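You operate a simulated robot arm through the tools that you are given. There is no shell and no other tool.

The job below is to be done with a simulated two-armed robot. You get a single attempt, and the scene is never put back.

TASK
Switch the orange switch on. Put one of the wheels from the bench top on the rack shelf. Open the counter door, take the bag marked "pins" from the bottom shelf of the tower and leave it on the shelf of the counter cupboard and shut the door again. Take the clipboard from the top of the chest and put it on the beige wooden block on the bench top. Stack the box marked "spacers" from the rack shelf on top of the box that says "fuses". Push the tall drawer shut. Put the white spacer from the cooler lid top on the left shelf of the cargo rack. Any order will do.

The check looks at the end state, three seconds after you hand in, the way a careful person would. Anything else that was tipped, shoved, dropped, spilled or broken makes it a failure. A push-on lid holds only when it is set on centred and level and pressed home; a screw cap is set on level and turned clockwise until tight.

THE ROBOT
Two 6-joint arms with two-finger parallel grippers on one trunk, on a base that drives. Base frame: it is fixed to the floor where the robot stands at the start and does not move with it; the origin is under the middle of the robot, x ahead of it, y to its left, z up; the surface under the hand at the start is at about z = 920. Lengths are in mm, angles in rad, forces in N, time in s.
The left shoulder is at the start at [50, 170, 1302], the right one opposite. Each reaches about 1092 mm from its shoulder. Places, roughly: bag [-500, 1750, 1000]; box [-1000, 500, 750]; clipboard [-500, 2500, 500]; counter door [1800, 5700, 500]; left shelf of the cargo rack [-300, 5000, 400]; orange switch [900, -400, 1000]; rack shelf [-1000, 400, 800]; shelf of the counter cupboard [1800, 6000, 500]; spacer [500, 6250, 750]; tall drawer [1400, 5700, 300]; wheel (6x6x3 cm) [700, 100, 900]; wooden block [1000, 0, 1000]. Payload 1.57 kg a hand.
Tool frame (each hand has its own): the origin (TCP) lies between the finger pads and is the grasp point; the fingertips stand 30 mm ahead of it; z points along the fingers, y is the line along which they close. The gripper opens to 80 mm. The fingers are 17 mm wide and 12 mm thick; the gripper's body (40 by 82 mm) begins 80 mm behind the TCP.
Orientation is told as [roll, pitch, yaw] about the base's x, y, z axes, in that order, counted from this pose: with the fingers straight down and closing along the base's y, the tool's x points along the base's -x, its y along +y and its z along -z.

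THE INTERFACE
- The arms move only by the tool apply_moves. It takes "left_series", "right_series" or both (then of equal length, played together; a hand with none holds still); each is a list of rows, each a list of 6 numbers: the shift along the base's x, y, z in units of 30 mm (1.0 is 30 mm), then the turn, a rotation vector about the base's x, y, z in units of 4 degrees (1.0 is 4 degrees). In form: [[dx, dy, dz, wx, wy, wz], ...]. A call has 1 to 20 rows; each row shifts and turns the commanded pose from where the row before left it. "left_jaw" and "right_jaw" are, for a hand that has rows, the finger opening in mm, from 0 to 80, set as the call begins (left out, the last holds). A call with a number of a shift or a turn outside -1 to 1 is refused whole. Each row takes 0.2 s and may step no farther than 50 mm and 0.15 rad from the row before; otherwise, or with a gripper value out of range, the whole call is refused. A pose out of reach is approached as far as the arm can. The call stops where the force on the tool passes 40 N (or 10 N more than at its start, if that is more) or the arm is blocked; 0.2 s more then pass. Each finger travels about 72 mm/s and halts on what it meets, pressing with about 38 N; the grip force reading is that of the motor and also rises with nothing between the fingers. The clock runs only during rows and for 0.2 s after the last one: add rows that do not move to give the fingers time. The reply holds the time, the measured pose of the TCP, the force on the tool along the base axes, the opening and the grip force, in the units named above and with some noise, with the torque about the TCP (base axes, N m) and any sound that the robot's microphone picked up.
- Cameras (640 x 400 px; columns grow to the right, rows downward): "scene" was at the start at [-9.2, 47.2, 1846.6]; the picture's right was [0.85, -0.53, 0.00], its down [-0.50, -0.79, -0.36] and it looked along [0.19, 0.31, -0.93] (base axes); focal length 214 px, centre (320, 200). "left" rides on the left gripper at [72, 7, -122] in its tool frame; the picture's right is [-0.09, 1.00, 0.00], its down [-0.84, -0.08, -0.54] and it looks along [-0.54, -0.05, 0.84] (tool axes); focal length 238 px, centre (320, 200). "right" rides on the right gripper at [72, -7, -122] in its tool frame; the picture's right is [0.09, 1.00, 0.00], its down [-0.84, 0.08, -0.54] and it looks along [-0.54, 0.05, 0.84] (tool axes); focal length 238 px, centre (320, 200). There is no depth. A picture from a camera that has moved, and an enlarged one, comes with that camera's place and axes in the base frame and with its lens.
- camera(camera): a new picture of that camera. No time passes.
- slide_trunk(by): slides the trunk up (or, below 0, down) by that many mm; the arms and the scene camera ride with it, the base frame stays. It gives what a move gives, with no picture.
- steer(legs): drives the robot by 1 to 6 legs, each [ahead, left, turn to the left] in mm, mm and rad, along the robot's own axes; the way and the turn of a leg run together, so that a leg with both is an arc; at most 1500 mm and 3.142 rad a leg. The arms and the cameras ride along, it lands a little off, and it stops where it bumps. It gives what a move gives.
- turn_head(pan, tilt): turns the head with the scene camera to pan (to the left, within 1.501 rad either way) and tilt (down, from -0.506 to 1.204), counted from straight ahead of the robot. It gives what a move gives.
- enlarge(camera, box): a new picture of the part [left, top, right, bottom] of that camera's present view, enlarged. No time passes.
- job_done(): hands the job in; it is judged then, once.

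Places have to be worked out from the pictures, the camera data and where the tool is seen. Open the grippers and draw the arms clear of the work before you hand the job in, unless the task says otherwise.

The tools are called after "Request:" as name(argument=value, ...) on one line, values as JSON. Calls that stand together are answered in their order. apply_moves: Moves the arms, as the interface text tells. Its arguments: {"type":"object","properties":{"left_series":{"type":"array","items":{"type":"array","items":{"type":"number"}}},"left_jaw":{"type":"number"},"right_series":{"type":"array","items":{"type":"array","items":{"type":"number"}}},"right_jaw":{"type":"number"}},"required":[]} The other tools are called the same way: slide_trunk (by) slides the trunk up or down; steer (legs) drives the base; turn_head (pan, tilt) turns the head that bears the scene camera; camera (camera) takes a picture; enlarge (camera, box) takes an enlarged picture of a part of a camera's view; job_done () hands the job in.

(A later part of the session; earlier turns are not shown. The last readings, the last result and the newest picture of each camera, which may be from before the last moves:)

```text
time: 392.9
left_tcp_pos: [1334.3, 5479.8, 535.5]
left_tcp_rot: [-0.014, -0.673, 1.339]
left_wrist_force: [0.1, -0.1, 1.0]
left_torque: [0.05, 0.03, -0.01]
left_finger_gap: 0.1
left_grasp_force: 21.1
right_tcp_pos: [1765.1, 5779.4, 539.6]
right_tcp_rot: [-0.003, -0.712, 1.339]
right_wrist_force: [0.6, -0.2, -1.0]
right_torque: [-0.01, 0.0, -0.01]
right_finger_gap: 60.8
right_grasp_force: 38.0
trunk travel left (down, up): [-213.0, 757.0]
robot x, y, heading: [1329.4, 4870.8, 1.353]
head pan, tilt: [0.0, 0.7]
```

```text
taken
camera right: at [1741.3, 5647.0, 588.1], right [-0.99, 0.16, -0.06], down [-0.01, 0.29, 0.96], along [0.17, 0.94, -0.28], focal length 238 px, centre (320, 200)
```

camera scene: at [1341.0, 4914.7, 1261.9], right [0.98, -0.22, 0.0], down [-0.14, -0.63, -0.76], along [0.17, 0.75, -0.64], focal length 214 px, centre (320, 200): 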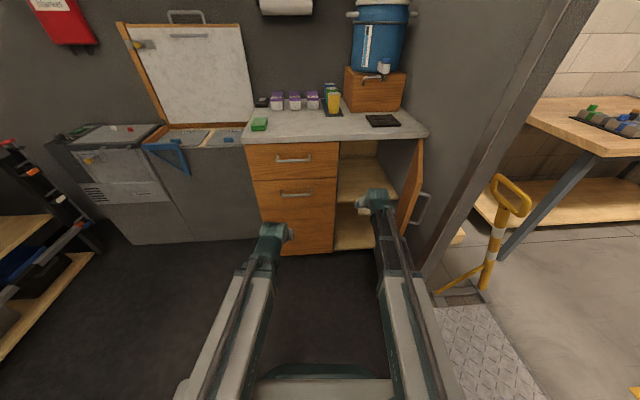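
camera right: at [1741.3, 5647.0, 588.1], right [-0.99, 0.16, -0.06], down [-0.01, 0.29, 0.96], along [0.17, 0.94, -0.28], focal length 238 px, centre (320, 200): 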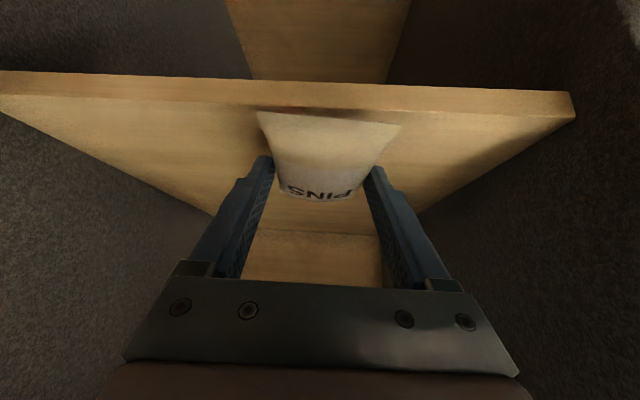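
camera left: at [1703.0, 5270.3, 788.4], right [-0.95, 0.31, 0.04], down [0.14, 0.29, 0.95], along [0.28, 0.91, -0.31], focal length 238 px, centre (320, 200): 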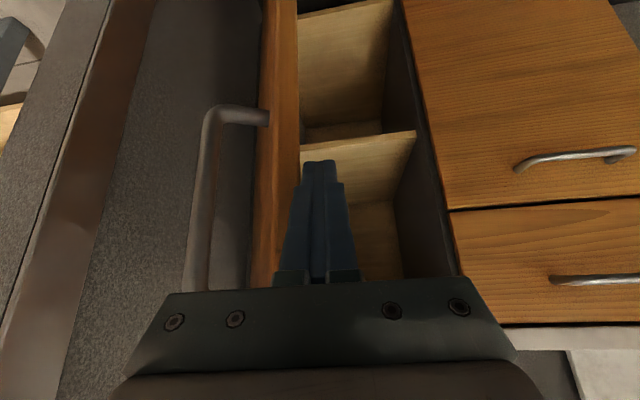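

Two-view estimate: shelf surface z≈506 with its front edge recessed to u≈6008, so the bag must go ~50 mm deeper. I raise 6 mm, move in, then lower.

Request:
slide_trunk(by=8)

Request:
apply_moves(right_series=[[0.2, 0.82, 0, 0, 0, 0], [0.2, 0.82, 0, 0, 0, 0], [0, 0, 0, 0, 0, 0]])

Request:
camera(camera="right")

```text
time: 393.4
left_tcp_pos: [1334.8, 5477.7, 543.1]
left_tcp_rot: [-0.017, -0.671, 1.342]
left_wrist_force: [-0.6, -0.4, -0.2]
left_torque: [-0.01, 0.03, 0.0]
left_finger_gap: 0.1
left_grasp_force: 20.9
right_tcp_pos: [1766.4, 5778.3, 548.3]
right_tcp_rot: [-0.003, -0.712, 1.34]
right_wrist_force: [0.4, -0.4, -2.5]
right_torque: [-0.02, 0.0, -0.01]
right_finger_gap: 60.9
right_grasp_force: 37.2
trunk travel left (down, up): [-221.0, 749.0]
robot x, y, heading: [1331.9, 4865.5, 1.347]
head pan, tilt: [0.0, 0.7]
```

```text
time: 394.2
left_tcp_pos: [1334.9, 5477.6, 543.0]
left_tcp_rot: [-0.015, -0.672, 1.341]
left_wrist_force: [0.7, -0.7, 0.1]
left_torque: [0.01, 0.04, -0.01]
left_finger_gap: 0.0
left_grasp_force: 21.2
right_tcp_pos: [1778.8, 5830.2, 549.0]
right_tcp_rot: [-0.002, -0.712, 1.34]
right_wrist_force: [-0.2, -0.3, -1.2]
right_torque: [0.03, 0.0, -0.01]
right_finger_gap: 60.7
right_grasp_force: 38.2
trunk travel left (down, up): [-221.0, 749.0]
robot x, y, heading: [1328.9, 4870.9, 1.348]
head pan, tilt: [0.0, 0.7]
```

```text
taken
camera right: at [1753.4, 5697.0, 596.0], right [-0.99, 0.16, -0.06], down [-0.01, 0.29, 0.96], along [0.17, 0.94, -0.28], focal length 238 px, centre (320, 200)
```

right: 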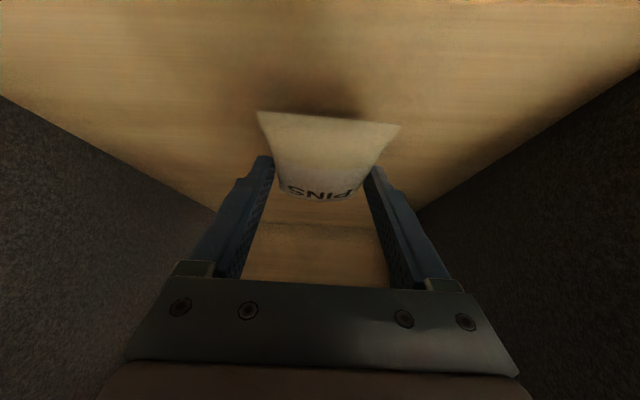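

Bag is fully inside now. Lower to contact.

Request:
slide_trunk(by=-8)

Request:
slide_trunk(by=-4)

Request:
slide_trunk(by=-4)

Request:
slide_trunk(by=-3)

```text
time: 394.8
left_tcp_pos: [1335.5, 5477.3, 536.2]
left_tcp_rot: [-0.017, -0.671, 1.339]
left_wrist_force: [0.9, 0.0, 0.2]
left_torque: [0.03, -0.02, 0.01]
left_finger_gap: 0.0
left_grasp_force: 21.1
right_tcp_pos: [1777.0, 5827.8, 540.7]
right_tcp_rot: [-0.001, -0.713, 1.341]
right_wrist_force: [0.8, -0.6, -1.0]
right_torque: [-0.02, 0.0, -0.01]
right_finger_gap: 60.9
right_grasp_force: 38.1
trunk travel left (down, up): [-213.0, 757.0]
robot x, y, heading: [1332.6, 4868.4, 1.35]
head pan, tilt: [0.0, 0.7]
```

```text
time: 395.3
left_tcp_pos: [1335.5, 5477.2, 530.7]
left_tcp_rot: [-0.016, -0.671, 1.341]
left_wrist_force: [-0.4, 0.2, 0.5]
left_torque: [0.02, -0.01, 0.03]
left_finger_gap: 0.2
left_grasp_force: 21.2
right_tcp_pos: [1778.8, 5827.6, 536.5]
right_tcp_rot: [-0.001, -0.713, 1.34]
right_wrist_force: [-0.5, -0.3, -1.4]
right_torque: [0.01, 0.03, -0.01]
right_finger_gap: 60.8
right_grasp_force: 38.5
trunk travel left (down, up): [-209.0, 761.0]
robot x, y, heading: [1329.3, 4870.8, 1.346]
head pan, tilt: [0.0, 0.7]
```

```text
time: 395.9
left_tcp_pos: [1335.7, 5477.5, 527.8]
left_tcp_rot: [-0.016, -0.671, 1.342]
left_wrist_force: [-0.1, 0.5, -1.0]
left_torque: [-0.02, 0.04, 0.05]
left_finger_gap: 0.1
left_grasp_force: 21.5
right_tcp_pos: [1778.2, 5828.4, 534.7]
right_tcp_rot: [-0.002, -0.712, 1.341]
right_wrist_force: [0.3, 0.0, 1.0]
right_torque: [-0.08, -0.1, 0.0]
right_finger_gap: 60.8
right_grasp_force: 38.6
trunk travel left (down, up): [-205.0, 765.0]
robot x, y, heading: [1329.2, 4871.9, 1.352]
head pan, tilt: [0.0, 0.7]
```

```text
time: 396.4
left_tcp_pos: [1335.5, 5477.1, 525.7]
left_tcp_rot: [-0.016, -0.673, 1.339]
left_wrist_force: [-0.5, -0.1, 0.2]
left_torque: [0.01, 0.02, -0.02]
left_finger_gap: 0.0
left_grasp_force: 21.2
right_tcp_pos: [1777.7, 5828.2, 532.4]
right_tcp_rot: [-0.002, -0.715, 1.34]
right_wrist_force: [1.5, 2.3, 21.1]
right_torque: [-0.21, -0.02, 0.17]
right_finger_gap: 61.0
right_grasp_force: 38.3
trunk travel left (down, up): [-202.0, 768.0]
robot x, y, heading: [1332.1, 4867.8, 1.346]
head pan, tilt: [0.0, 0.7]
```

Contact — the bag rests on the shelf. I release it, rise and withdraw.

Request:
slide_trunk(by=1.5)

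Request:
apply_moves(right_series=[[0, 0, 0, 0, 0, 0], [0, 0, 0, 0, 0, 0], [0, 0, 0, 0, 0, 0]], right_jaw=78)

Request:
slide_trunk(by=50)

Request:
camera(camera="right")

```text
time: 396.9
left_tcp_pos: [1334.4, 5476.4, 525.8]
left_tcp_rot: [-0.015, -0.672, 1.342]
left_wrist_force: [0.3, -0.4, 0.4]
left_torque: [-0.02, 0.0, -0.01]
left_finger_gap: 0.1
left_grasp_force: 20.8
right_tcp_pos: [1778.3, 5827.5, 533.5]
right_tcp_rot: [-0.002, -0.714, 1.34]
right_wrist_force: [2.5, 3.5, 13.0]
right_torque: [0.65, -0.26, -0.03]
right_finger_gap: 60.9
right_grasp_force: 38.4
trunk travel left (down, up): [-203.0, 767.0]
robot x, y, heading: [1326.9, 4873.7, 1.355]
head pan, tilt: [0.0, 0.7]
```

```text
time: 397.7
left_tcp_pos: [1335.0, 5478.2, 525.3]
left_tcp_rot: [-0.017, -0.672, 1.34]
left_wrist_force: [0.7, -0.2, 0.8]
left_torque: [0.0, 0.02, 0.0]
left_finger_gap: 0.1
left_grasp_force: 20.9
right_tcp_pos: [1777.5, 5827.3, 532.8]
right_tcp_rot: [-0.001, -0.71, 1.34]
right_wrist_force: [-0.5, -0.9, 0.0]
right_torque: [0.02, -0.01, 0.01]
right_finger_gap: 77.9
right_grasp_force: 0.1
trunk travel left (down, up): [-203.0, 767.0]
robot x, y, heading: [1330.8, 4865.0, 1.347]
head pan, tilt: [0.0, 0.7]
```

```text
time: 398.6
left_tcp_pos: [1335.3, 5477.7, 575.3]
left_tcp_rot: [-0.016, -0.673, 1.342]
left_wrist_force: [-0.7, 0.1, -0.6]
left_torque: [0.0, -0.01, 0.01]
left_finger_gap: 0.1
left_grasp_force: 21.1
right_tcp_pos: [1780.0, 5829.2, 581.4]
right_tcp_rot: [-0.001, -0.713, 1.339]
right_wrist_force: [-0.4, 0.7, 0.4]
right_torque: [0.0, -0.01, 0.01]
right_finger_gap: 78.0
right_grasp_force: 0.1
trunk travel left (down, up): [-253.0, 717.0]
robot x, y, heading: [1332.5, 4874.3, 1.352]
head pan, tilt: [0.0, 0.7]
```

```text
taken
camera right: at [1753.3, 5696.9, 628.7], right [-0.99, 0.16, -0.06], down [-0.01, 0.29, 0.96], along [0.17, 0.94, -0.28], focal length 238 px, centre (320, 200)
```

right: 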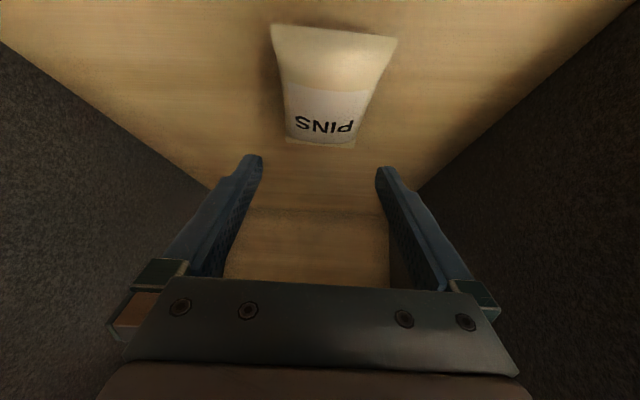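

The bag lies on the cupboard shelf. I withdraw the hand straight back.

Request:
apply_moves(right_series=[[-0.19, -0.78, 0, 0, 0, 0], [-0.19, -0.78, 0, 0, 0, 0], [-0.19, -0.78, 0, 0, 0, 0], [-0.19, -0.78, 0, 0, 0, 0], [-0.19, -0.78, 0, 0, 0, 0], [-0.19, -0.78, 0, 0, 0, 0], [-0.19, -0.78, 0, 0, 0, 0], [-0.19, -0.78, 0, 0, 0, 0], [-0.19, -0.78, 0, 0, 0, 0], [-0.19, -0.78, 0, 0, 0, 0], [-0.19, -0.78, 0, 0, 0, 0], [-0.19, -0.78, 0, 0, 0, 0], [-0.19, -0.78, 0, 0, 0, 0], [-0.19, -0.78, 0, 0, 0, 0], [-0.19, -0.78, 0, 0, 0, 0], [-0.19, -0.78, 0, 0, 0, 0], [0, 0, 0, 0, 0, 0]])

Request:
enlarge(camera="scene", box=[300, 100, 460, 300])

```text
time: 402.2
left_tcp_pos: [1333.4, 5477.9, 575.5]
left_tcp_rot: [-0.015, -0.671, 1.34]
left_wrist_force: [-0.1, 0.2, 0.0]
left_torque: [-0.04, 0.0, -0.01]
left_finger_gap: 0.0
left_grasp_force: 21.1
right_tcp_pos: [1686.6, 5454.2, 581.1]
right_tcp_rot: [-0.002, -0.71, 1.341]
right_wrist_force: [-0.4, -0.5, -0.5]
right_torque: [-0.02, -0.01, -0.01]
right_finger_gap: 78.0
right_grasp_force: 0.1
trunk travel left (down, up): [-253.0, 717.0]
robot x, y, heading: [1330.7, 4870.5, 1.345]
head pan, tilt: [0.0, 0.7]
```

```text
2.00 times, centred on (380, 200) of scene
camera zoom: at [1340.9, 4914.6, 1218.4], right [0.98, -0.22, 0.0], down [-0.14, -0.63, -0.76], along [0.17, 0.75, -0.64], focal length 429 px, centre (200, 200)
```

zoom: 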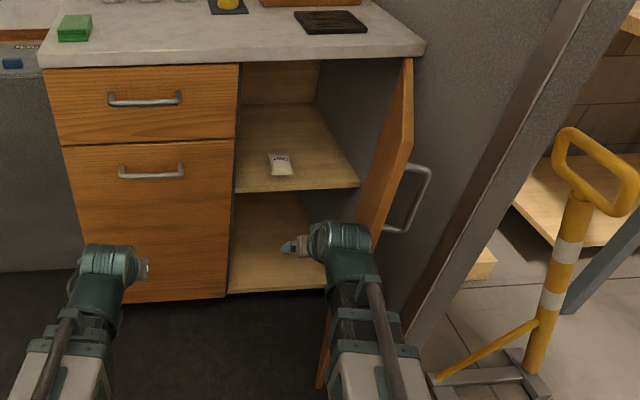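

The PINS bag is visible on the cupboard shelf. To shut the door I back up 200 mm, close the right fist and bring it around to the door's outer face near its free edge.

Request:
steer(legs=[[-200, 0, 0]])

Request:
apply_moves(right_series=[[0.85, -0.21, 0, 0, 0, 0], [0.85, -0.21, 0, 0, 0, 0], [0.85, -0.21, 0, 0, 0, 0], [0.85, -0.21, 0, 0, 0, 0], [0.85, -0.21, 0, 0, 0, 0], [0.85, -0.21, 0, 0, 0, 0], [0, 0, 0, 0, 0, 0]], right_jaw=0)

Request:
camera(camera="right")

Request:
camera(camera="scene")

```text
time: 403.8
left_tcp_pos: [1292.2, 5283.4, 576.2]
left_tcp_rot: [-0.016, -0.672, 1.34]
left_wrist_force: [-0.4, 0.0, 0.3]
left_torque: [-0.03, -0.05, 0.02]
left_finger_gap: 0.0
left_grasp_force: 21.3
right_tcp_pos: [1643.4, 5259.6, 581.7]
right_tcp_rot: [0.0, -0.708, 1.34]
right_wrist_force: [0.4, -0.6, 0.2]
right_torque: [0.0, -0.02, 0.01]
right_finger_gap: 78.0
right_grasp_force: 0.0
trunk travel left (down, up): [-253.0, 717.0]
robot x, y, heading: [1287.9, 4676.2, 1.35]
head pan, tilt: [0.0, 0.7]
```

```text
time: 405.4
left_tcp_pos: [1292.6, 5283.0, 575.5]
left_tcp_rot: [-0.018, -0.672, 1.34]
left_wrist_force: [-0.5, -0.7, 0.1]
left_torque: [0.01, -0.01, 0.01]
left_finger_gap: 0.1
left_grasp_force: 20.9
right_tcp_pos: [1796.4, 5222.4, 582.5]
right_tcp_rot: [-0.002, -0.71, 1.341]
right_wrist_force: [-0.8, -0.9, -0.3]
right_torque: [0.03, 0.0, 0.01]
right_finger_gap: 0.0
right_grasp_force: 21.2
trunk travel left (down, up): [-253.0, 717.0]
robot x, y, heading: [1285.6, 4674.0, 1.348]
head pan, tilt: [0.0, 0.7]
```

```text
taken
camera right: at [1771.5, 5090.2, 628.7], right [-0.99, 0.16, -0.06], down [-0.01, 0.29, 0.96], along [0.17, 0.94, -0.28], focal length 238 px, centre (320, 200)
```

right: 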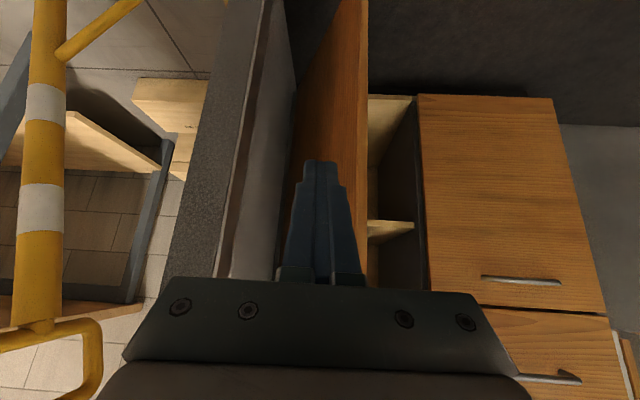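

```text
taken
camera scene: at [1297.2, 4720.0, 1218.4], right [0.98, -0.22, 0.0], down [-0.14, -0.63, -0.76], along [0.17, 0.75, -0.64], focal length 214 px, centre (320, 200)
```

scene: 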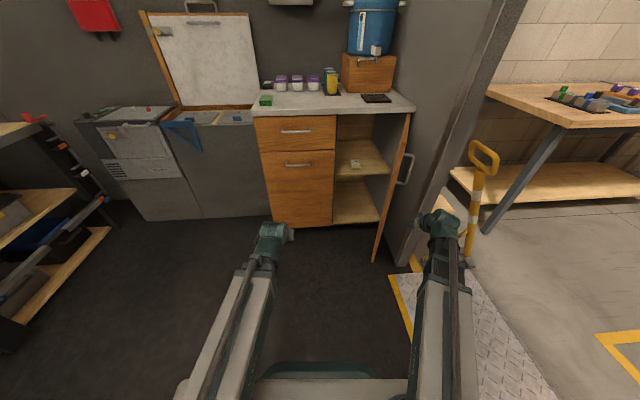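

The fist is just outside the door's outer face. I advance to its free edge, then push it shut along its arc.

Request:
apply_moves(right_series=[[0.181, 0.745, 0, 0, 0, 0], [0.181, 0.745, 0, 0, 0, 0], [0.181, 0.745, 0, 0, 0, 0], [0.181, 0.745, 0, 0, 0, 0], [0.181, 0.745, 0, 0, 0, 0], [-0.4, 0.1, 0, 0, 0, 0], [-0.4, 0.1, 0, 0, 0, 0]])

Request:
camera(camera="right")

```text
time: 407.0
left_tcp_pos: [1292.7, 5283.1, 576.4]
left_tcp_rot: [-0.017, -0.672, 1.34]
left_wrist_force: [-0.1, 0.2, -0.4]
left_torque: [0.02, 0.01, 0.01]
left_finger_gap: 0.0
left_grasp_force: 20.6
right_tcp_pos: [1800.3, 5338.2, 581.5]
right_tcp_rot: [-0.003, -0.712, 1.339]
right_wrist_force: [-0.3, 0.3, 0.2]
right_torque: [-0.02, 0.02, 0.02]
right_finger_gap: 0.1
right_grasp_force: 21.0
trunk travel left (down, up): [-253.0, 717.0]
robot x, y, heading: [1290.3, 4676.8, 1.348]
head pan, tilt: [0.0, 0.7]
```

```text
taken
camera right: at [1774.8, 5208.0, 628.7], right [-0.98, 0.16, -0.06], down [-0.01, 0.29, 0.96], along [0.17, 0.94, -0.28], focal length 238 px, centre (320, 200)
```

right: 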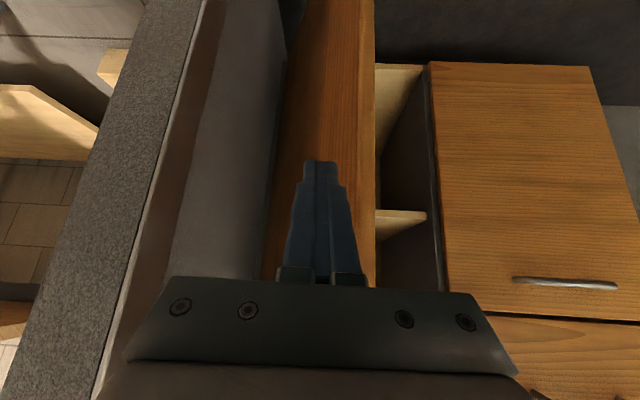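

Request:
apply_moves(right_series=[[-0.263, 0.176, 0, 0, 0, 0], [-0.263, 0.176, 0, 0, 0, 0], [-0.263, 0.176, 0, 0, 0, 0], [-0.263, 0.176, 0, 0, 0, 0], [-0.263, 0.176, 0, 0, 0, 0], [-0.263, 0.176, 0, 0, 0, 0]])

Request:
apply_moves(right_series=[[-0.23, 0.216, 0, 0, 0, 0], [-0.23, 0.216, 0, 0, 0, 0], [-0.23, 0.216, 0, 0, 0, 0], [-0.23, 0.216, 0, 0, 0, 0], [-0.23, 0.216, 0, 0, 0, 0], [-0.23, 0.216, 0, 0, 0, 0]])

Request:
camera(camera="right")

Request:
camera(camera="scene")

```text
time: 408.4
left_tcp_pos: [1291.8, 5283.4, 577.3]
left_tcp_rot: [-0.017, -0.671, 1.342]
left_wrist_force: [0.1, 0.2, 0.1]
left_torque: [0.01, -0.04, 0.01]
left_finger_gap: 0.1
left_grasp_force: 21.0
right_tcp_pos: [1752.0, 5372.9, 581.5]
right_tcp_rot: [-0.002, -0.71, 1.34]
right_wrist_force: [-3.0, -4.4, -1.0]
right_torque: [-0.08, 0.06, 0.04]
right_finger_gap: 0.4
right_grasp_force: 21.6
trunk travel left (down, up): [-253.0, 717.0]
robot x, y, heading: [1289.2, 4675.3, 1.35]
head pan, tilt: [0.0, 0.7]
```

```text
time: 409.8
left_tcp_pos: [1291.6, 5282.8, 575.8]
left_tcp_rot: [-0.017, -0.675, 1.34]
left_wrist_force: [0.2, -0.3, -0.1]
left_torque: [0.01, -0.03, -0.01]
left_finger_gap: 0.1
left_grasp_force: 20.6
right_tcp_pos: [1710.8, 5410.1, 582.8]
right_tcp_rot: [-0.003, -0.712, 1.34]
right_wrist_force: [-15.0, -12.8, 3.7]
right_torque: [-0.12, 0.27, 0.32]
right_finger_gap: 0.0
right_grasp_force: 21.3
trunk travel left (down, up): [-253.0, 717.0]
robot x, y, heading: [1285.2, 4672.5, 1.352]
head pan, tilt: [0.0, 0.7]
```

```text
taken
camera right: at [1685.0, 5278.5, 629.6], right [-0.99, 0.16, -0.06], down [-0.01, 0.29, 0.96], along [0.17, 0.94, -0.28], focal length 238 px, centre (320, 200)
```

right: 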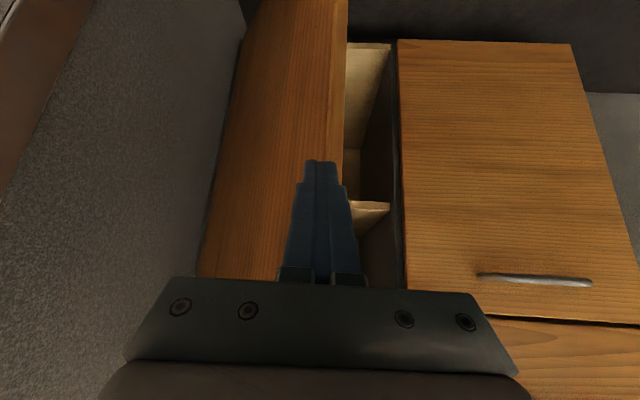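

```text
taken
camera scene: at [1296.3, 4719.0, 1218.5], right [0.98, -0.22, 0.0], down [-0.14, -0.63, -0.77], along [0.17, 0.75, -0.64], focal length 214 px, centre (320, 200)
```

scene: 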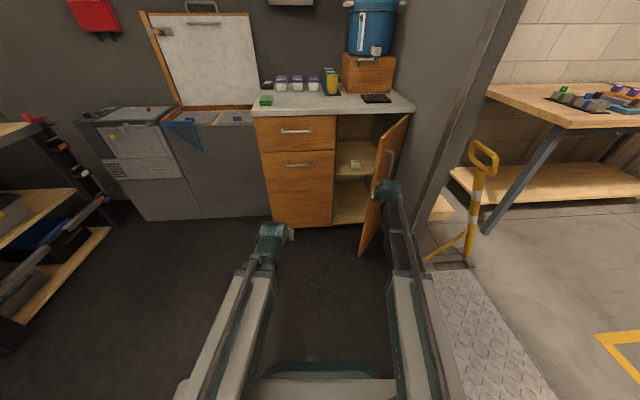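

Closing well. Continue, keeping the fingertip a bit away from the edge.

Request:
apply_moves(right_series=[[-0.14, 0.26, 0, 0, 0, 0], [-0.15, 0.26, 0, 0, 0, 0], [-0.16, 0.26, 0, 0, 0, 0], [-0.17, 0.255, 0, 0, 0, 0], [-0.17, 0.255, 0, 0, 0, 0], [-0.17, 0.255, 0, 0, 0, 0]])

Request:
apply_moves(right_series=[[-0.14, 0.283, 0, 0, 0, 0], [-0.14, 0.283, 0, 0, 0, 0], [-0.14, 0.283, 0, 0, 0, 0], [-0.14, 0.283, 0, 0, 0, 0], [-0.14, 0.283, 0, 0, 0, 0], [-0.14, 0.283, 0, 0, 0, 0]])

Request:
camera(camera="right")

Request:
camera(camera="scene")

```text
time: 410.4
left_tcp_pos: [1291.0, 5284.1, 576.3]
left_tcp_rot: [-0.015, -0.671, 1.339]
left_wrist_force: [-0.1, 0.4, 0.7]
left_torque: [-0.03, 0.0, 0.01]
left_finger_gap: 0.0
left_grasp_force: 21.2
right_tcp_pos: [1698.5, 5425.2, 580.8]
right_tcp_rot: [0.001, -0.705, 1.343]
right_wrist_force: [0.0, -0.1, 0.0]
right_torque: [0.0, -0.01, 0.02]
right_finger_gap: 0.0
right_grasp_force: 21.2
trunk travel left (down, up): [-253.0, 717.0]
robot x, y, heading: [1284.5, 4679.1, 1.352]
head pan, tilt: [0.0, 0.7]
stopped in row 3 (right hand): the force on the tool passed its limit at 41 N (the readings are from after the stop); the commanded pose is now the measured one
```

```text
time: 411.5
left_tcp_pos: [1290.2, 5282.0, 575.4]
left_tcp_rot: [-0.015, -0.673, 1.343]
left_wrist_force: [0.0, -0.2, -0.2]
left_torque: [-0.02, 0.02, -0.01]
left_finger_gap: 0.0
left_grasp_force: 21.4
right_tcp_pos: [1674.5, 5458.2, 579.5]
right_tcp_rot: [0.007, -0.7, 1.344]
right_wrist_force: [-0.1, 0.3, -0.1]
right_torque: [-0.02, -0.02, 0.0]
right_finger_gap: 0.0
right_grasp_force: 21.3
trunk travel left (down, up): [-253.0, 717.0]
robot x, y, heading: [1288.1, 4673.5, 1.349]
head pan, tilt: [0.0, 0.7]
stopped in row 5 (right hand): the force on the tool passed its limit at 42 N (the readings are from after the stop); the commanded pose is now the measured one
```

```text
taken
camera right: at [1652.3, 5326.2, 628.6], right [-0.99, 0.15, -0.05], down [-0.01, 0.3, 0.95], along [0.16, 0.94, -0.3], focal length 238 px, centre (320, 200)
```

right: 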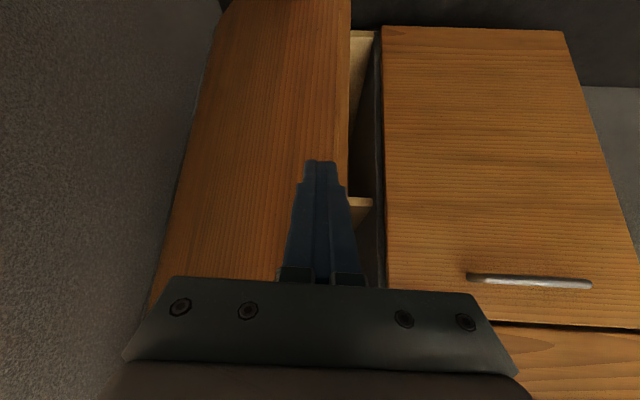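

```text
taken
camera scene: at [1296.4, 4719.5, 1218.4], right [0.98, -0.22, 0.0], down [-0.14, -0.63, -0.76], along [0.17, 0.75, -0.64], focal length 214 px, centre (320, 200)
```

scene: 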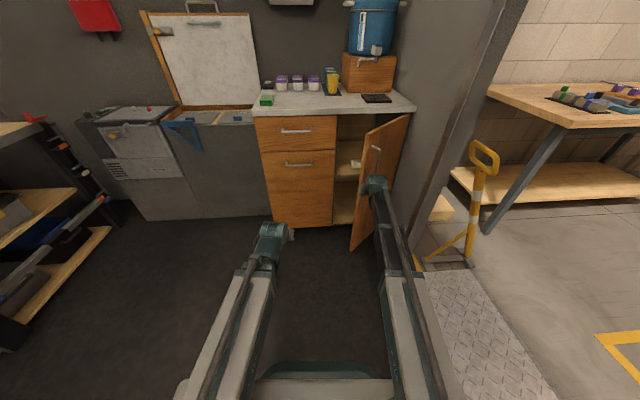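

Door ~40°. Continue pushing forward along the arc.

Request:
apply_moves(right_series=[[-0.12, 0.28, 0, 0, 0, 0], [-0.12, 0.28, 0, 0, 0, 0], [-0.12, 0.28, 0, 0, 0, 0], [-0.12, 0.28, 0, 0, 0, 0], [-0.11, 0.285, 0, 0, 0, 0], [-0.1, 0.29, 0, 0, 0, 0]])

Request:
apply_moves(right_series=[[-0.09, 0.3, 0, 0, 0, 0], [-0.09, 0.3, 0, 0, 0, 0], [-0.09, 0.3, 0, 0, 0, 0], [-0.08, 0.3, 0, 0, 0, 0], [-0.08, 0.3, 0, 0, 0, 0], [-0.07, 0.3, 0, 0, 0, 0]])

Request:
apply_moves(right_series=[[-0.06, 0.3, 0, 0, 0, 0], [-0.06, 0.3, 0, 0, 0, 0], [-0.05, 0.31, 0, 0, 0, 0], [-0.05, 0.31, 0, 0, 0, 0], [-0.04, 0.31, 0, 0, 0, 0], [-0.04, 0.31, 0, 0, 0, 0]])

Request:
camera(camera="scene")

Request:
camera(camera="right")

```text
time: 412.9
left_tcp_pos: [1290.7, 5282.6, 575.6]
left_tcp_rot: [-0.015, -0.671, 1.342]
left_wrist_force: [0.0, 0.3, -0.2]
left_torque: [-0.02, -0.02, -0.04]
left_finger_gap: 0.0
left_grasp_force: 21.1
right_tcp_pos: [1654.8, 5508.6, 580.1]
right_tcp_rot: [0.007, -0.699, 1.345]
right_wrist_force: [-0.3, 0.6, 0.3]
right_torque: [-0.01, -0.03, -0.01]
right_finger_gap: 0.0
right_grasp_force: 21.2
trunk travel left (down, up): [-253.0, 717.0]
robot x, y, heading: [1284.4, 4677.5, 1.35]
head pan, tilt: [0.0, 0.7]
```

```text
time: 414.3
left_tcp_pos: [1289.3, 5282.9, 576.3]
left_tcp_rot: [-0.016, -0.671, 1.343]
left_wrist_force: [0.4, 0.0, -0.5]
left_torque: [0.02, 0.02, -0.03]
left_finger_gap: 0.2
left_grasp_force: 21.2
right_tcp_pos: [1639.5, 5562.5, 580.1]
right_tcp_rot: [0.009, -0.699, 1.341]
right_wrist_force: [-0.6, 0.0, -0.7]
right_torque: [0.02, -0.02, 0.0]
right_finger_gap: 0.1
right_grasp_force: 21.2
trunk travel left (down, up): [-253.0, 717.0]
robot x, y, heading: [1287.7, 4674.9, 1.348]
head pan, tilt: [0.0, 0.7]
```

```text
time: 415.7
left_tcp_pos: [1290.7, 5282.4, 575.1]
left_tcp_rot: [-0.016, -0.673, 1.342]
left_wrist_force: [0.4, 0.1, -0.1]
left_torque: [-0.01, 0.01, 0.02]
left_finger_gap: 0.0
left_grasp_force: 21.5
right_tcp_pos: [1630.4, 5618.9, 578.9]
right_tcp_rot: [0.008, -0.7, 1.343]
right_wrist_force: [-0.6, 0.9, -0.1]
right_torque: [-0.03, -0.03, -0.02]
right_finger_gap: 0.0
right_grasp_force: 21.4
trunk travel left (down, up): [-253.0, 717.0]
robot x, y, heading: [1285.8, 4674.2, 1.351]
head pan, tilt: [0.0, 0.7]
```

```text
taken
camera scene: at [1296.4, 4719.6, 1218.4], right [0.98, -0.22, 0.0], down [-0.14, -0.63, -0.76], along [0.17, 0.75, -0.64], focal length 214 px, centre (320, 200)
```

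scene: 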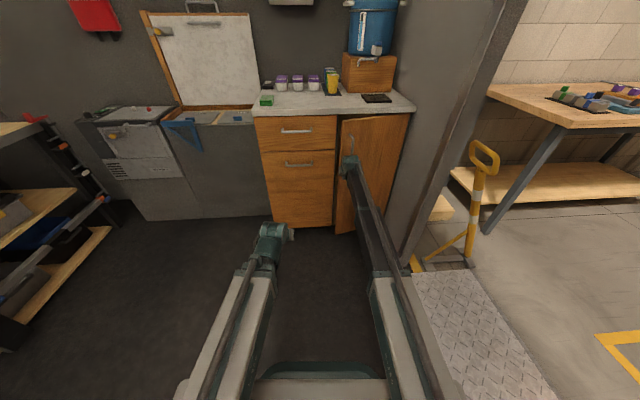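

```text
taken
camera right: at [1607.0, 5486.9, 628.6], right [-0.99, 0.15, -0.05], down [-0.01, 0.3, 0.95], along [0.16, 0.94, -0.3], focal length 238 px, centre (320, 200)
```

right: 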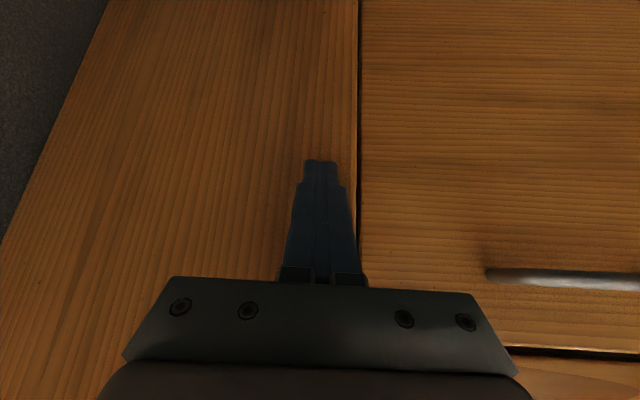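

Nearly closed. I push straight forward, slightly toward the door's middle, until it seats.

Request:
apply_moves(right_series=[[0.14, 0.29, 0, 0, 0, 0], [0.14, 0.29, 0, 0, 0, 0], [0.1, 0.3, 0, 0, 0, 0], [0.1, 0.3, 0, 0, 0, 0], [0.075, 0.3, 0, 0, 0, 0], [0.075, 0.3, 0, 0, 0, 0], [0.075, 0.3, 0, 0, 0, 0], [0.075, 0.3, 0, 0, 0, 0], [0.075, 0.3, 0, 0, 0, 0]])

Request:
camera(camera="scene")

Request:
camera(camera="right")

```text
time: 417.7
left_tcp_pos: [1290.6, 5282.7, 575.5]
left_tcp_rot: [-0.015, -0.672, 1.342]
left_wrist_force: [0.2, -0.9, 0.5]
left_torque: [-0.02, -0.01, 0.01]
left_finger_gap: 0.2
left_grasp_force: 21.3
right_tcp_pos: [1653.4, 5681.9, 579.5]
right_tcp_rot: [0.008, -0.7, 1.346]
right_wrist_force: [0.6, 0.3, 0.9]
right_torque: [0.0, -0.01, 0.01]
right_finger_gap: 0.0
right_grasp_force: 21.2
right hand out of reach, approached as far as the arm can: row 8, 9
trunk travel left (down, up): [-253.0, 717.0]
robot x, y, heading: [1287.5, 4674.8, 1.35]
head pan, tilt: [0.0, 0.7]
```

```text
taken
camera scene: at [1296.4, 4719.6, 1218.4], right [0.98, -0.22, 0.0], down [-0.14, -0.63, -0.76], along [0.17, 0.75, -0.64], focal length 214 px, centre (320, 200)
```

scene: 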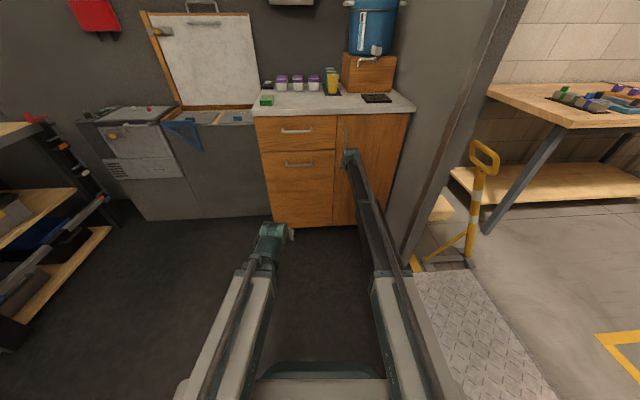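

```text
taken
camera right: at [1630.3, 5551.6, 628.5], right [-0.99, 0.15, -0.05], down [-0.01, 0.3, 0.95], along [0.16, 0.94, -0.29], focal length 238 px, centre (320, 200)
```

right: 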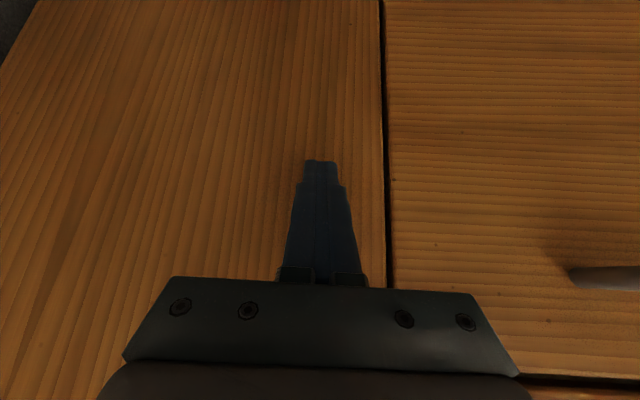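

Request:
enlarge(camera="scene", box=[240, 90, 430, 240])

```text
2.67 times, centred on (335, 165) of scene
camera zoom: at [1296.4, 4719.6, 1218.4], right [0.98, -0.22, 0.0], down [-0.14, -0.63, -0.76], along [0.17, 0.75, -0.64], focal length 572 px, centre (280, 293)
```

zoom: 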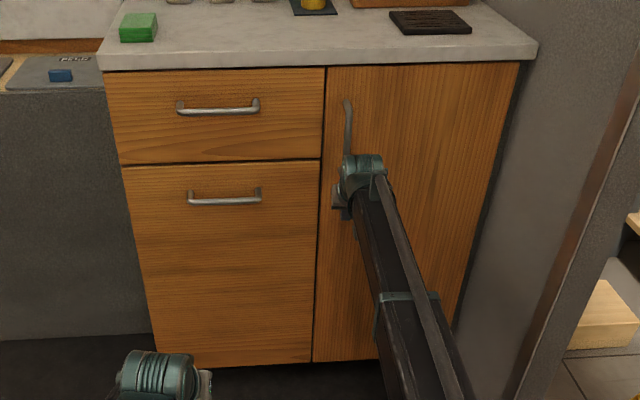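

It looks shut; to be sure I retract the hand 60 mm, drive 60 mm closer, and press the door until I feel firm resistance.

Request:
apply_moves(right_series=[[-0.2, -0.8, 0, 0, 0, 0], [-0.2, -0.8, 0, 0, 0, 0], [-0.2, -0.8, 0, 0, 0, 0]])

Request:
steer(legs=[[60, 0, 0]])

Request:
apply_moves(right_series=[[0.075, 0.3, 0, 0, 0, 0], [0.075, 0.3, 0, 0, 0, 0], [0.075, 0.3, 0, 0, 0, 0], [0.075, 0.3, 0, 0, 0, 0], [0.075, 0.3, 0, 0, 0, 0], [0.075, 0.3, 0, 0, 0, 0]])

```text
time: 418.5
left_tcp_pos: [1289.5, 5283.3, 575.8]
left_tcp_rot: [-0.014, -0.671, 1.341]
left_wrist_force: [-0.3, 0.9, -0.2]
left_torque: [-0.01, 0.0, 0.01]
left_finger_gap: 0.1
left_grasp_force: 21.2
right_tcp_pos: [1635.1, 5610.6, 578.9]
right_tcp_rot: [0.005, -0.698, 1.345]
right_wrist_force: [0.2, 0.5, 0.4]
right_torque: [0.01, -0.01, -0.01]
right_finger_gap: 0.0
right_grasp_force: 21.2
trunk travel left (down, up): [-253.0, 717.0]
robot x, y, heading: [1284.0, 4676.4, 1.348]
head pan, tilt: [0.0, 0.7]
```

```text
time: 419.5
left_tcp_pos: [1304.6, 5340.6, 575.9]
left_tcp_rot: [-0.016, -0.672, 1.341]
left_wrist_force: [0.2, 0.6, -0.9]
left_torque: [-0.01, 0.0, 0.02]
left_finger_gap: 0.0
left_grasp_force: 20.8
right_tcp_pos: [1649.1, 5668.3, 580.7]
right_tcp_rot: [0.007, -0.7, 1.343]
right_wrist_force: [-0.5, 0.0, 0.7]
right_torque: [-0.01, -0.01, 0.01]
right_finger_gap: 0.1
right_grasp_force: 21.2
trunk travel left (down, up): [-253.0, 717.0]
robot x, y, heading: [1302.9, 4736.7, 1.351]
head pan, tilt: [0.0, 0.7]
```

```text
time: 420.4
left_tcp_pos: [1303.6, 5340.1, 575.9]
left_tcp_rot: [-0.015, -0.672, 1.342]
left_wrist_force: [0.0, -0.2, -0.6]
left_torque: [-0.03, 0.03, 0.0]
left_finger_gap: 0.1
left_grasp_force: 21.4
right_tcp_pos: [1656.2, 5694.3, 578.3]
right_tcp_rot: [0.005, -0.688, 1.347]
right_wrist_force: [-0.4, -3.6, -2.6]
right_torque: [0.35, -0.14, 0.02]
right_finger_gap: 0.0
right_grasp_force: 21.8
trunk travel left (down, up): [-253.0, 717.0]
robot x, y, heading: [1297.0, 4734.3, 1.349]
head pan, tilt: [0.0, 0.7]
stopped in row 4 (right hand): the force on the tool passed its limit at 53 N (the readings are from after the stop); the commanded pose is now the measured one
```

Firm stop — the door is shut. I retract the right hand and verify visually.

Request:
apply_moves(right_series=[[-0.2, -0.8, 0, 0, 0, 0], [-0.2, -0.8, 0, 0, 0, 0], [-0.2, -0.8, 0, 0, 0, 0], [-0.2, -0.8, 0, 0, 0, 0], [-0.2, -0.8, 0, 0, 0, 0], [-0.2, -0.8, 0, 0, 0, 0], [-0.2, -0.8, 0, 0, 0, 0], [-0.2, -0.8, 0, 0, 0, 0], [-0.2, -0.8, 0, 0, 0, 0], [-0.2, -0.8, 0, 0, 0, 0], [-0.2, -0.8, 0, 0, 0, 0], [-0.2, -0.8, 0, 0, 0, 0]])

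Request:
enlarge(camera="scene", box=[240, 80, 430, 250])

```text
time: 423.0
left_tcp_pos: [1304.1, 5341.6, 575.7]
left_tcp_rot: [-0.016, -0.67, 1.34]
left_wrist_force: [0.3, 0.1, -0.1]
left_torque: [0.01, -0.01, -0.03]
left_finger_gap: 0.1
left_grasp_force: 20.9
right_tcp_pos: [1582.7, 5406.1, 578.2]
right_tcp_rot: [0.009, -0.688, 1.347]
right_wrist_force: [-0.4, 0.2, -1.1]
right_torque: [0.0, 0.0, 0.01]
right_finger_gap: 0.1
right_grasp_force: 21.7
trunk travel left (down, up): [-253.0, 717.0]
robot x, y, heading: [1296.2, 4728.5, 1.352]
head pan, tilt: [0.0, 0.7]
```

```text
2.35 times, centred on (335, 165) of scene
camera zoom: at [1309.4, 4777.4, 1218.4], right [0.98, -0.22, 0.0], down [-0.14, -0.63, -0.76], along [0.17, 0.75, -0.64], focal length 505 px, centre (285, 282)
```

zoom: 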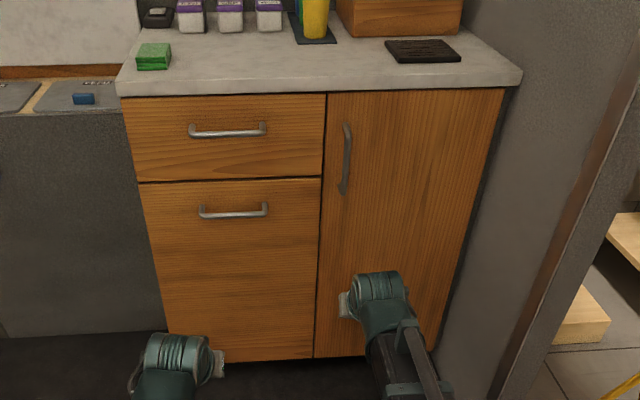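

Door and drawer are both shut. Last: the white spacer on the cooler lid. I raise the trunk, level both hands, and move over toward the cooler.

Request:
slide_trunk(by=350)

Request:
apply_moves(left_series=[[0, 0, 0, -0.974, 0.228, 0], [0, 0, 0, -0.974, 0.228, 0], [0, 0, 0, -0.974, 0.228, 0], [0, 0, 0, -0.974, 0.228, 0], [0, 0, 0, -0.974, 0.228, 0], [0, 0, 0, -0.974, 0.228, 0], [0, 0, 0, -0.974, 0.228, 0], [0, 0, 0, -0.974, 0.228, 0], [0, 0, 0, -0.974, 0.228, 0], [0, 0, 0, -0.61, 0.14, 0]], right_series=[[0, 0, 0, -0.974, 0.228, 0], [0, 0, 0, -0.974, 0.228, 0], [0, 0, 0, -0.974, 0.228, 0], [0, 0, 0, -0.974, 0.228, 0], [0, 0, 0, -0.974, 0.228, 0], [0, 0, 0, -0.974, 0.228, 0], [0, 0, 0, -0.974, 0.228, 0], [0, 0, 0, -0.974, 0.228, 0], [0, 0, 0, -0.974, 0.228, 0], [0, 0, 0, -0.84, 0.19, 0]], left_jaw=60, right_jaw=60)

Request:
steer(legs=[[0, 690, 0]])

Request:
turn_head(pan=0.3, tilt=0.7)

Request:
camera(camera="scene")

```text
time: 426.4
left_tcp_pos: [1304.2, 5341.3, 926.7]
left_tcp_rot: [-0.014, -0.672, 1.34]
left_wrist_force: [0.0, 0.1, -0.1]
left_torque: [0.01, 0.0, -0.01]
left_finger_gap: 0.1
left_grasp_force: 21.1
right_tcp_pos: [1584.8, 5406.5, 929.1]
right_tcp_rot: [0.008, -0.69, 1.346]
right_wrist_force: [-1.0, 0.8, -0.4]
right_torque: [-0.01, -0.03, 0.0]
right_finger_gap: 0.1
right_grasp_force: 21.4
trunk travel left (down, up): [-603.0, 367.0]
robot x, y, heading: [1299.4, 4732.0, 1.346]
head pan, tilt: [0.0, 0.7]
```

```text
time: 428.6
left_tcp_pos: [1303.1, 5340.7, 877.3]
left_tcp_rot: [-0.018, 0.001, 1.34]
left_wrist_force: [-0.4, -0.5, 0.0]
left_torque: [0.01, -0.02, 0.01]
left_finger_gap: 59.8
left_grasp_force: 0.1
left hand out of reach, approached as far as the arm can: row 1, 2, 3, 4, 5, 6, 7, 9
right_tcp_pos: [1583.7, 5406.4, 878.1]
right_tcp_rot: [0.008, 0.002, 1.343]
right_wrist_force: [0.1, -0.6, 1.0]
right_torque: [-0.02, -0.02, 0.0]
right_finger_gap: 60.0
right_grasp_force: 0.1
right hand out of reach, approached as far as the arm can: row 1, 2, 3, 4, 5, 6, 7, 9
trunk travel left (down, up): [-603.0, 367.0]
robot x, y, heading: [1297.1, 4731.3, 1.35]
head pan, tilt: [0.0, 0.7]
```

```text
time: 432.4
left_tcp_pos: [632.3, 5492.9, 878.0]
left_tcp_rot: [-0.017, 0.0, 1.336]
left_wrist_force: [-1.4, -0.4, 0.2]
left_torque: [-0.01, -0.01, 0.0]
left_finger_gap: 60.1
left_grasp_force: 0.1
right_tcp_pos: [911.7, 5558.4, 878.1]
right_tcp_rot: [0.009, 0.0, 1.34]
right_wrist_force: [0.5, -0.3, -0.4]
right_torque: [0.02, -0.01, 0.03]
right_finger_gap: 59.9
right_grasp_force: 0.1
trunk travel left (down, up): [-603.0, 367.0]
robot x, y, heading: [627.4, 4888.9, 1.343]
head pan, tilt: [0.0, 0.7]
```

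```text
time: 433.2
left_tcp_pos: [632.2, 5494.1, 877.8]
left_tcp_rot: [-0.017, 0.002, 1.337]
left_wrist_force: [0.0, 0.7, 0.5]
left_torque: [0.02, 0.01, 0.04]
left_finger_gap: 60.0
left_grasp_force: 0.0
right_tcp_pos: [911.6, 5557.5, 878.7]
right_tcp_rot: [0.009, 0.0, 1.339]
right_wrist_force: [-0.3, -0.3, -0.2]
right_torque: [0.0, 0.0, -0.01]
right_finger_gap: 60.1
right_grasp_force: 0.1
trunk travel left (down, up): [-603.0, 367.0]
robot x, y, heading: [624.7, 4885.9, 1.346]
head pan, tilt: [0.3, 0.7]
```

```text
taken
camera scene: at [610.2, 4932.1, 1568.4], right [1.0, 0.07, 0.0], down [0.05, -0.64, -0.76], along [-0.06, 0.76, -0.64], focal length 214 px, centre (320, 200)
```

scene: 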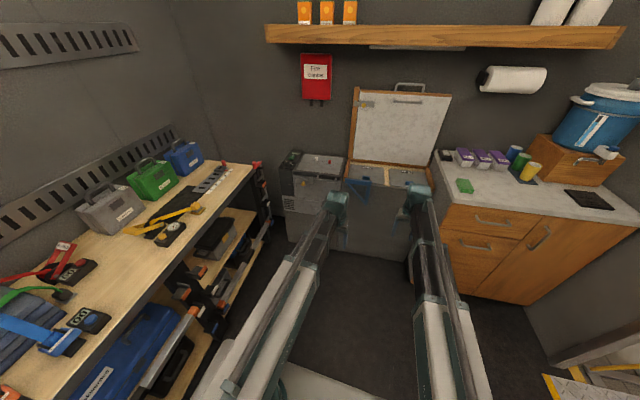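

Request:
enlarge(camera="scene", box=[260, 130, 380, 230])

Request:
camera(camera="left")

```text
4.00 times, centred on (320, 180) of scene
camera zoom: at [610.2, 4932.1, 1568.4], right [1.0, 0.07, 0.0], down [0.05, -0.64, -0.76], along [-0.06, 0.76, -0.64], focal length 858 px, centre (320, 280)
```

zoom: 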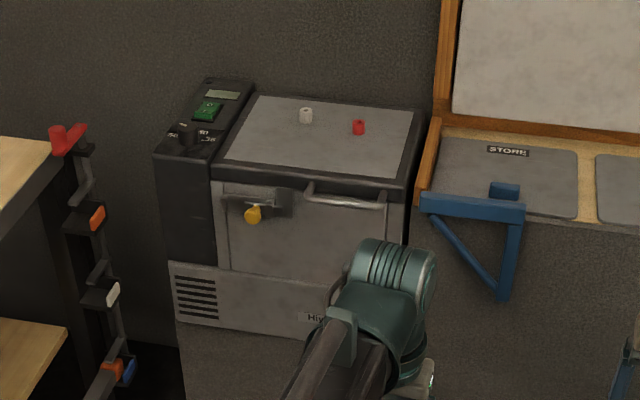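

```text
taken
camera left: at [606.8, 5425.0, 999.7], right [-0.95, 0.32, -0.02], down [0.26, 0.8, 0.54], along [0.19, 0.51, -0.84], focal length 238 px, centre (320, 200)
```

left: 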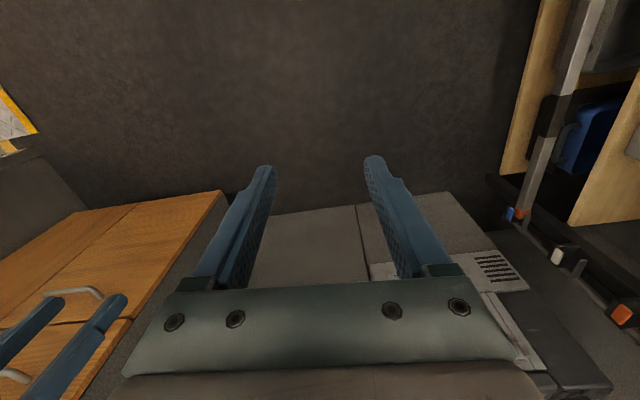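

I retract both hands a bit, then drive 440 ahead and 120 left toward the cooler.

Request:
apply_moves(left_series=[[-0.2, -0.8, 0, 0, 0, 0], [-0.2, -0.8, 0, 0, 0, 0], [-0.2, -0.8, 0, 0, 0, 0], [-0.2, -0.8, 0, 0, 0, 0], [-0.2, -0.8, 0, 0, 0, 0], [0, 0, 0, 0, 0, 0], [0, 0, 0, 0, 0, 0], [0, 0, 0, 0, 0, 0]], right_series=[[-0.2, -0.8, 0, 0, 0, 0], [-0.2, -0.8, 0, 0, 0, 0], [-0.2, -0.8, 0, 0, 0, 0], [-0.2, -0.8, 0, 0, 0, 0], [-0.2, -0.8, 0, 0, 0, 0], [-0.2, -0.8, 0, 0, 0, 0], [-0.2, -0.8, 0, 0, 0, 0], [-0.2, -0.8, 0, 0, 0, 0]])

Request:
steer(legs=[[0, 120, 0], [420, 0, 0]])

Request:
turn_head(pan=0.35, tilt=0.85)

Request:
camera(camera="scene")

Request:
camera(camera="left")

```text
time: 435.1
left_tcp_pos: [601.7, 5372.7, 876.9]
left_tcp_rot: [-0.016, 0.0, 1.338]
left_wrist_force: [-0.1, 0.1, -0.2]
left_torque: [-0.02, 0.03, -0.02]
left_finger_gap: 59.9
left_grasp_force: 0.0
right_tcp_pos: [864.6, 5366.2, 878.7]
right_tcp_rot: [0.007, 0.0, 1.342]
right_wrist_force: [0.6, 0.4, -0.7]
right_torque: [0.01, 0.0, 0.02]
right_finger_gap: 60.1
right_grasp_force: 0.1
trunk travel left (down, up): [-603.0, 367.0]
robot x, y, heading: [626.0, 4887.4, 1.337]
head pan, tilt: [0.3, 0.7]
```

```text
time: 438.5
left_tcp_pos: [580.2, 5809.7, 878.8]
left_tcp_rot: [-0.014, 0.001, 1.337]
left_wrist_force: [0.0, -0.3, -0.9]
left_torque: [0.0, 0.01, 0.01]
left_finger_gap: 60.0
left_grasp_force: 0.1
right_tcp_pos: [842.0, 5802.2, 878.4]
right_tcp_rot: [0.01, 0.0, 1.34]
right_wrist_force: [0.0, 0.7, -0.6]
right_torque: [-0.05, 0.03, 0.02]
right_finger_gap: 59.9
right_grasp_force: 0.1
trunk travel left (down, up): [-603.0, 367.0]
robot x, y, heading: [602.0, 5322.8, 1.344]
head pan, tilt: [0.3, 0.7]
```

```text
time: 439.2
left_tcp_pos: [579.5, 5810.3, 878.7]
left_tcp_rot: [-0.017, 0.003, 1.338]
left_wrist_force: [0.3, 0.7, 0.7]
left_torque: [-0.02, -0.01, -0.01]
left_finger_gap: 60.3
left_grasp_force: 0.0
right_tcp_pos: [841.4, 5802.4, 877.9]
right_tcp_rot: [0.007, -0.001, 1.337]
right_wrist_force: [-0.9, 0.5, -0.4]
right_torque: [0.01, -0.01, 0.0]
right_finger_gap: 60.1
right_grasp_force: 0.2
trunk travel left (down, up): [-603.0, 367.0]
robot x, y, heading: [602.4, 5324.0, 1.346]
head pan, tilt: [0.351, 0.85]
```

```text
taken
camera scene: at [584.0, 5361.9, 1556.2], right [0.99, 0.12, 0.0], down [0.09, -0.75, -0.66], along [-0.08, 0.66, -0.75], focal length 214 px, centre (320, 200)
```

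scene: 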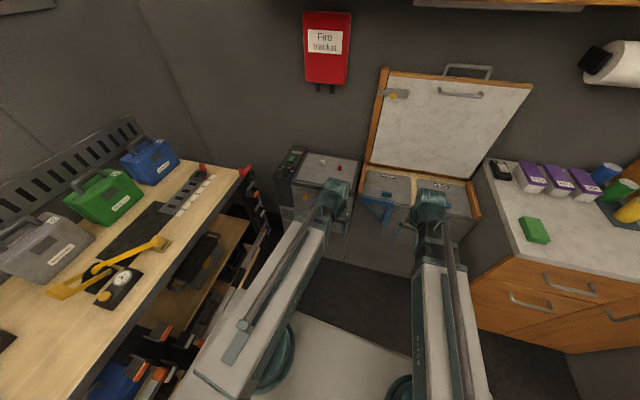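

```text
taken
camera left: at [554.4, 5742.1, 999.8], right [-0.95, 0.32, -0.02], down [0.26, 0.8, 0.54], along [0.19, 0.51, -0.84], focal length 238 px, centre (320, 200)
```

left: 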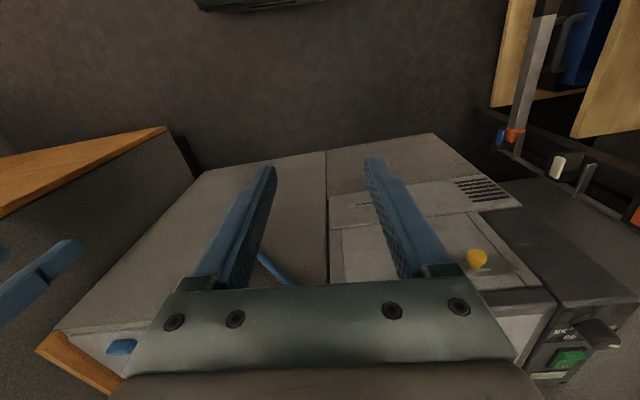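

Request:
enlarge(camera="scene", box=[270, 130, 370, 210])

```text
5.00 times, centred on (320, 170) of scene
camera zoom: at [584.0, 5361.9, 1556.2], right [0.99, 0.12, 0.0], down [0.09, -0.75, -0.66], along [-0.08, 0.66, -0.75], focal length 1072 px, centre (320, 350)
```

zoom: 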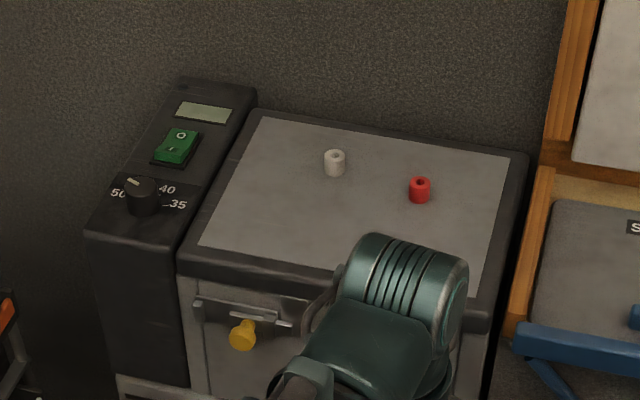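

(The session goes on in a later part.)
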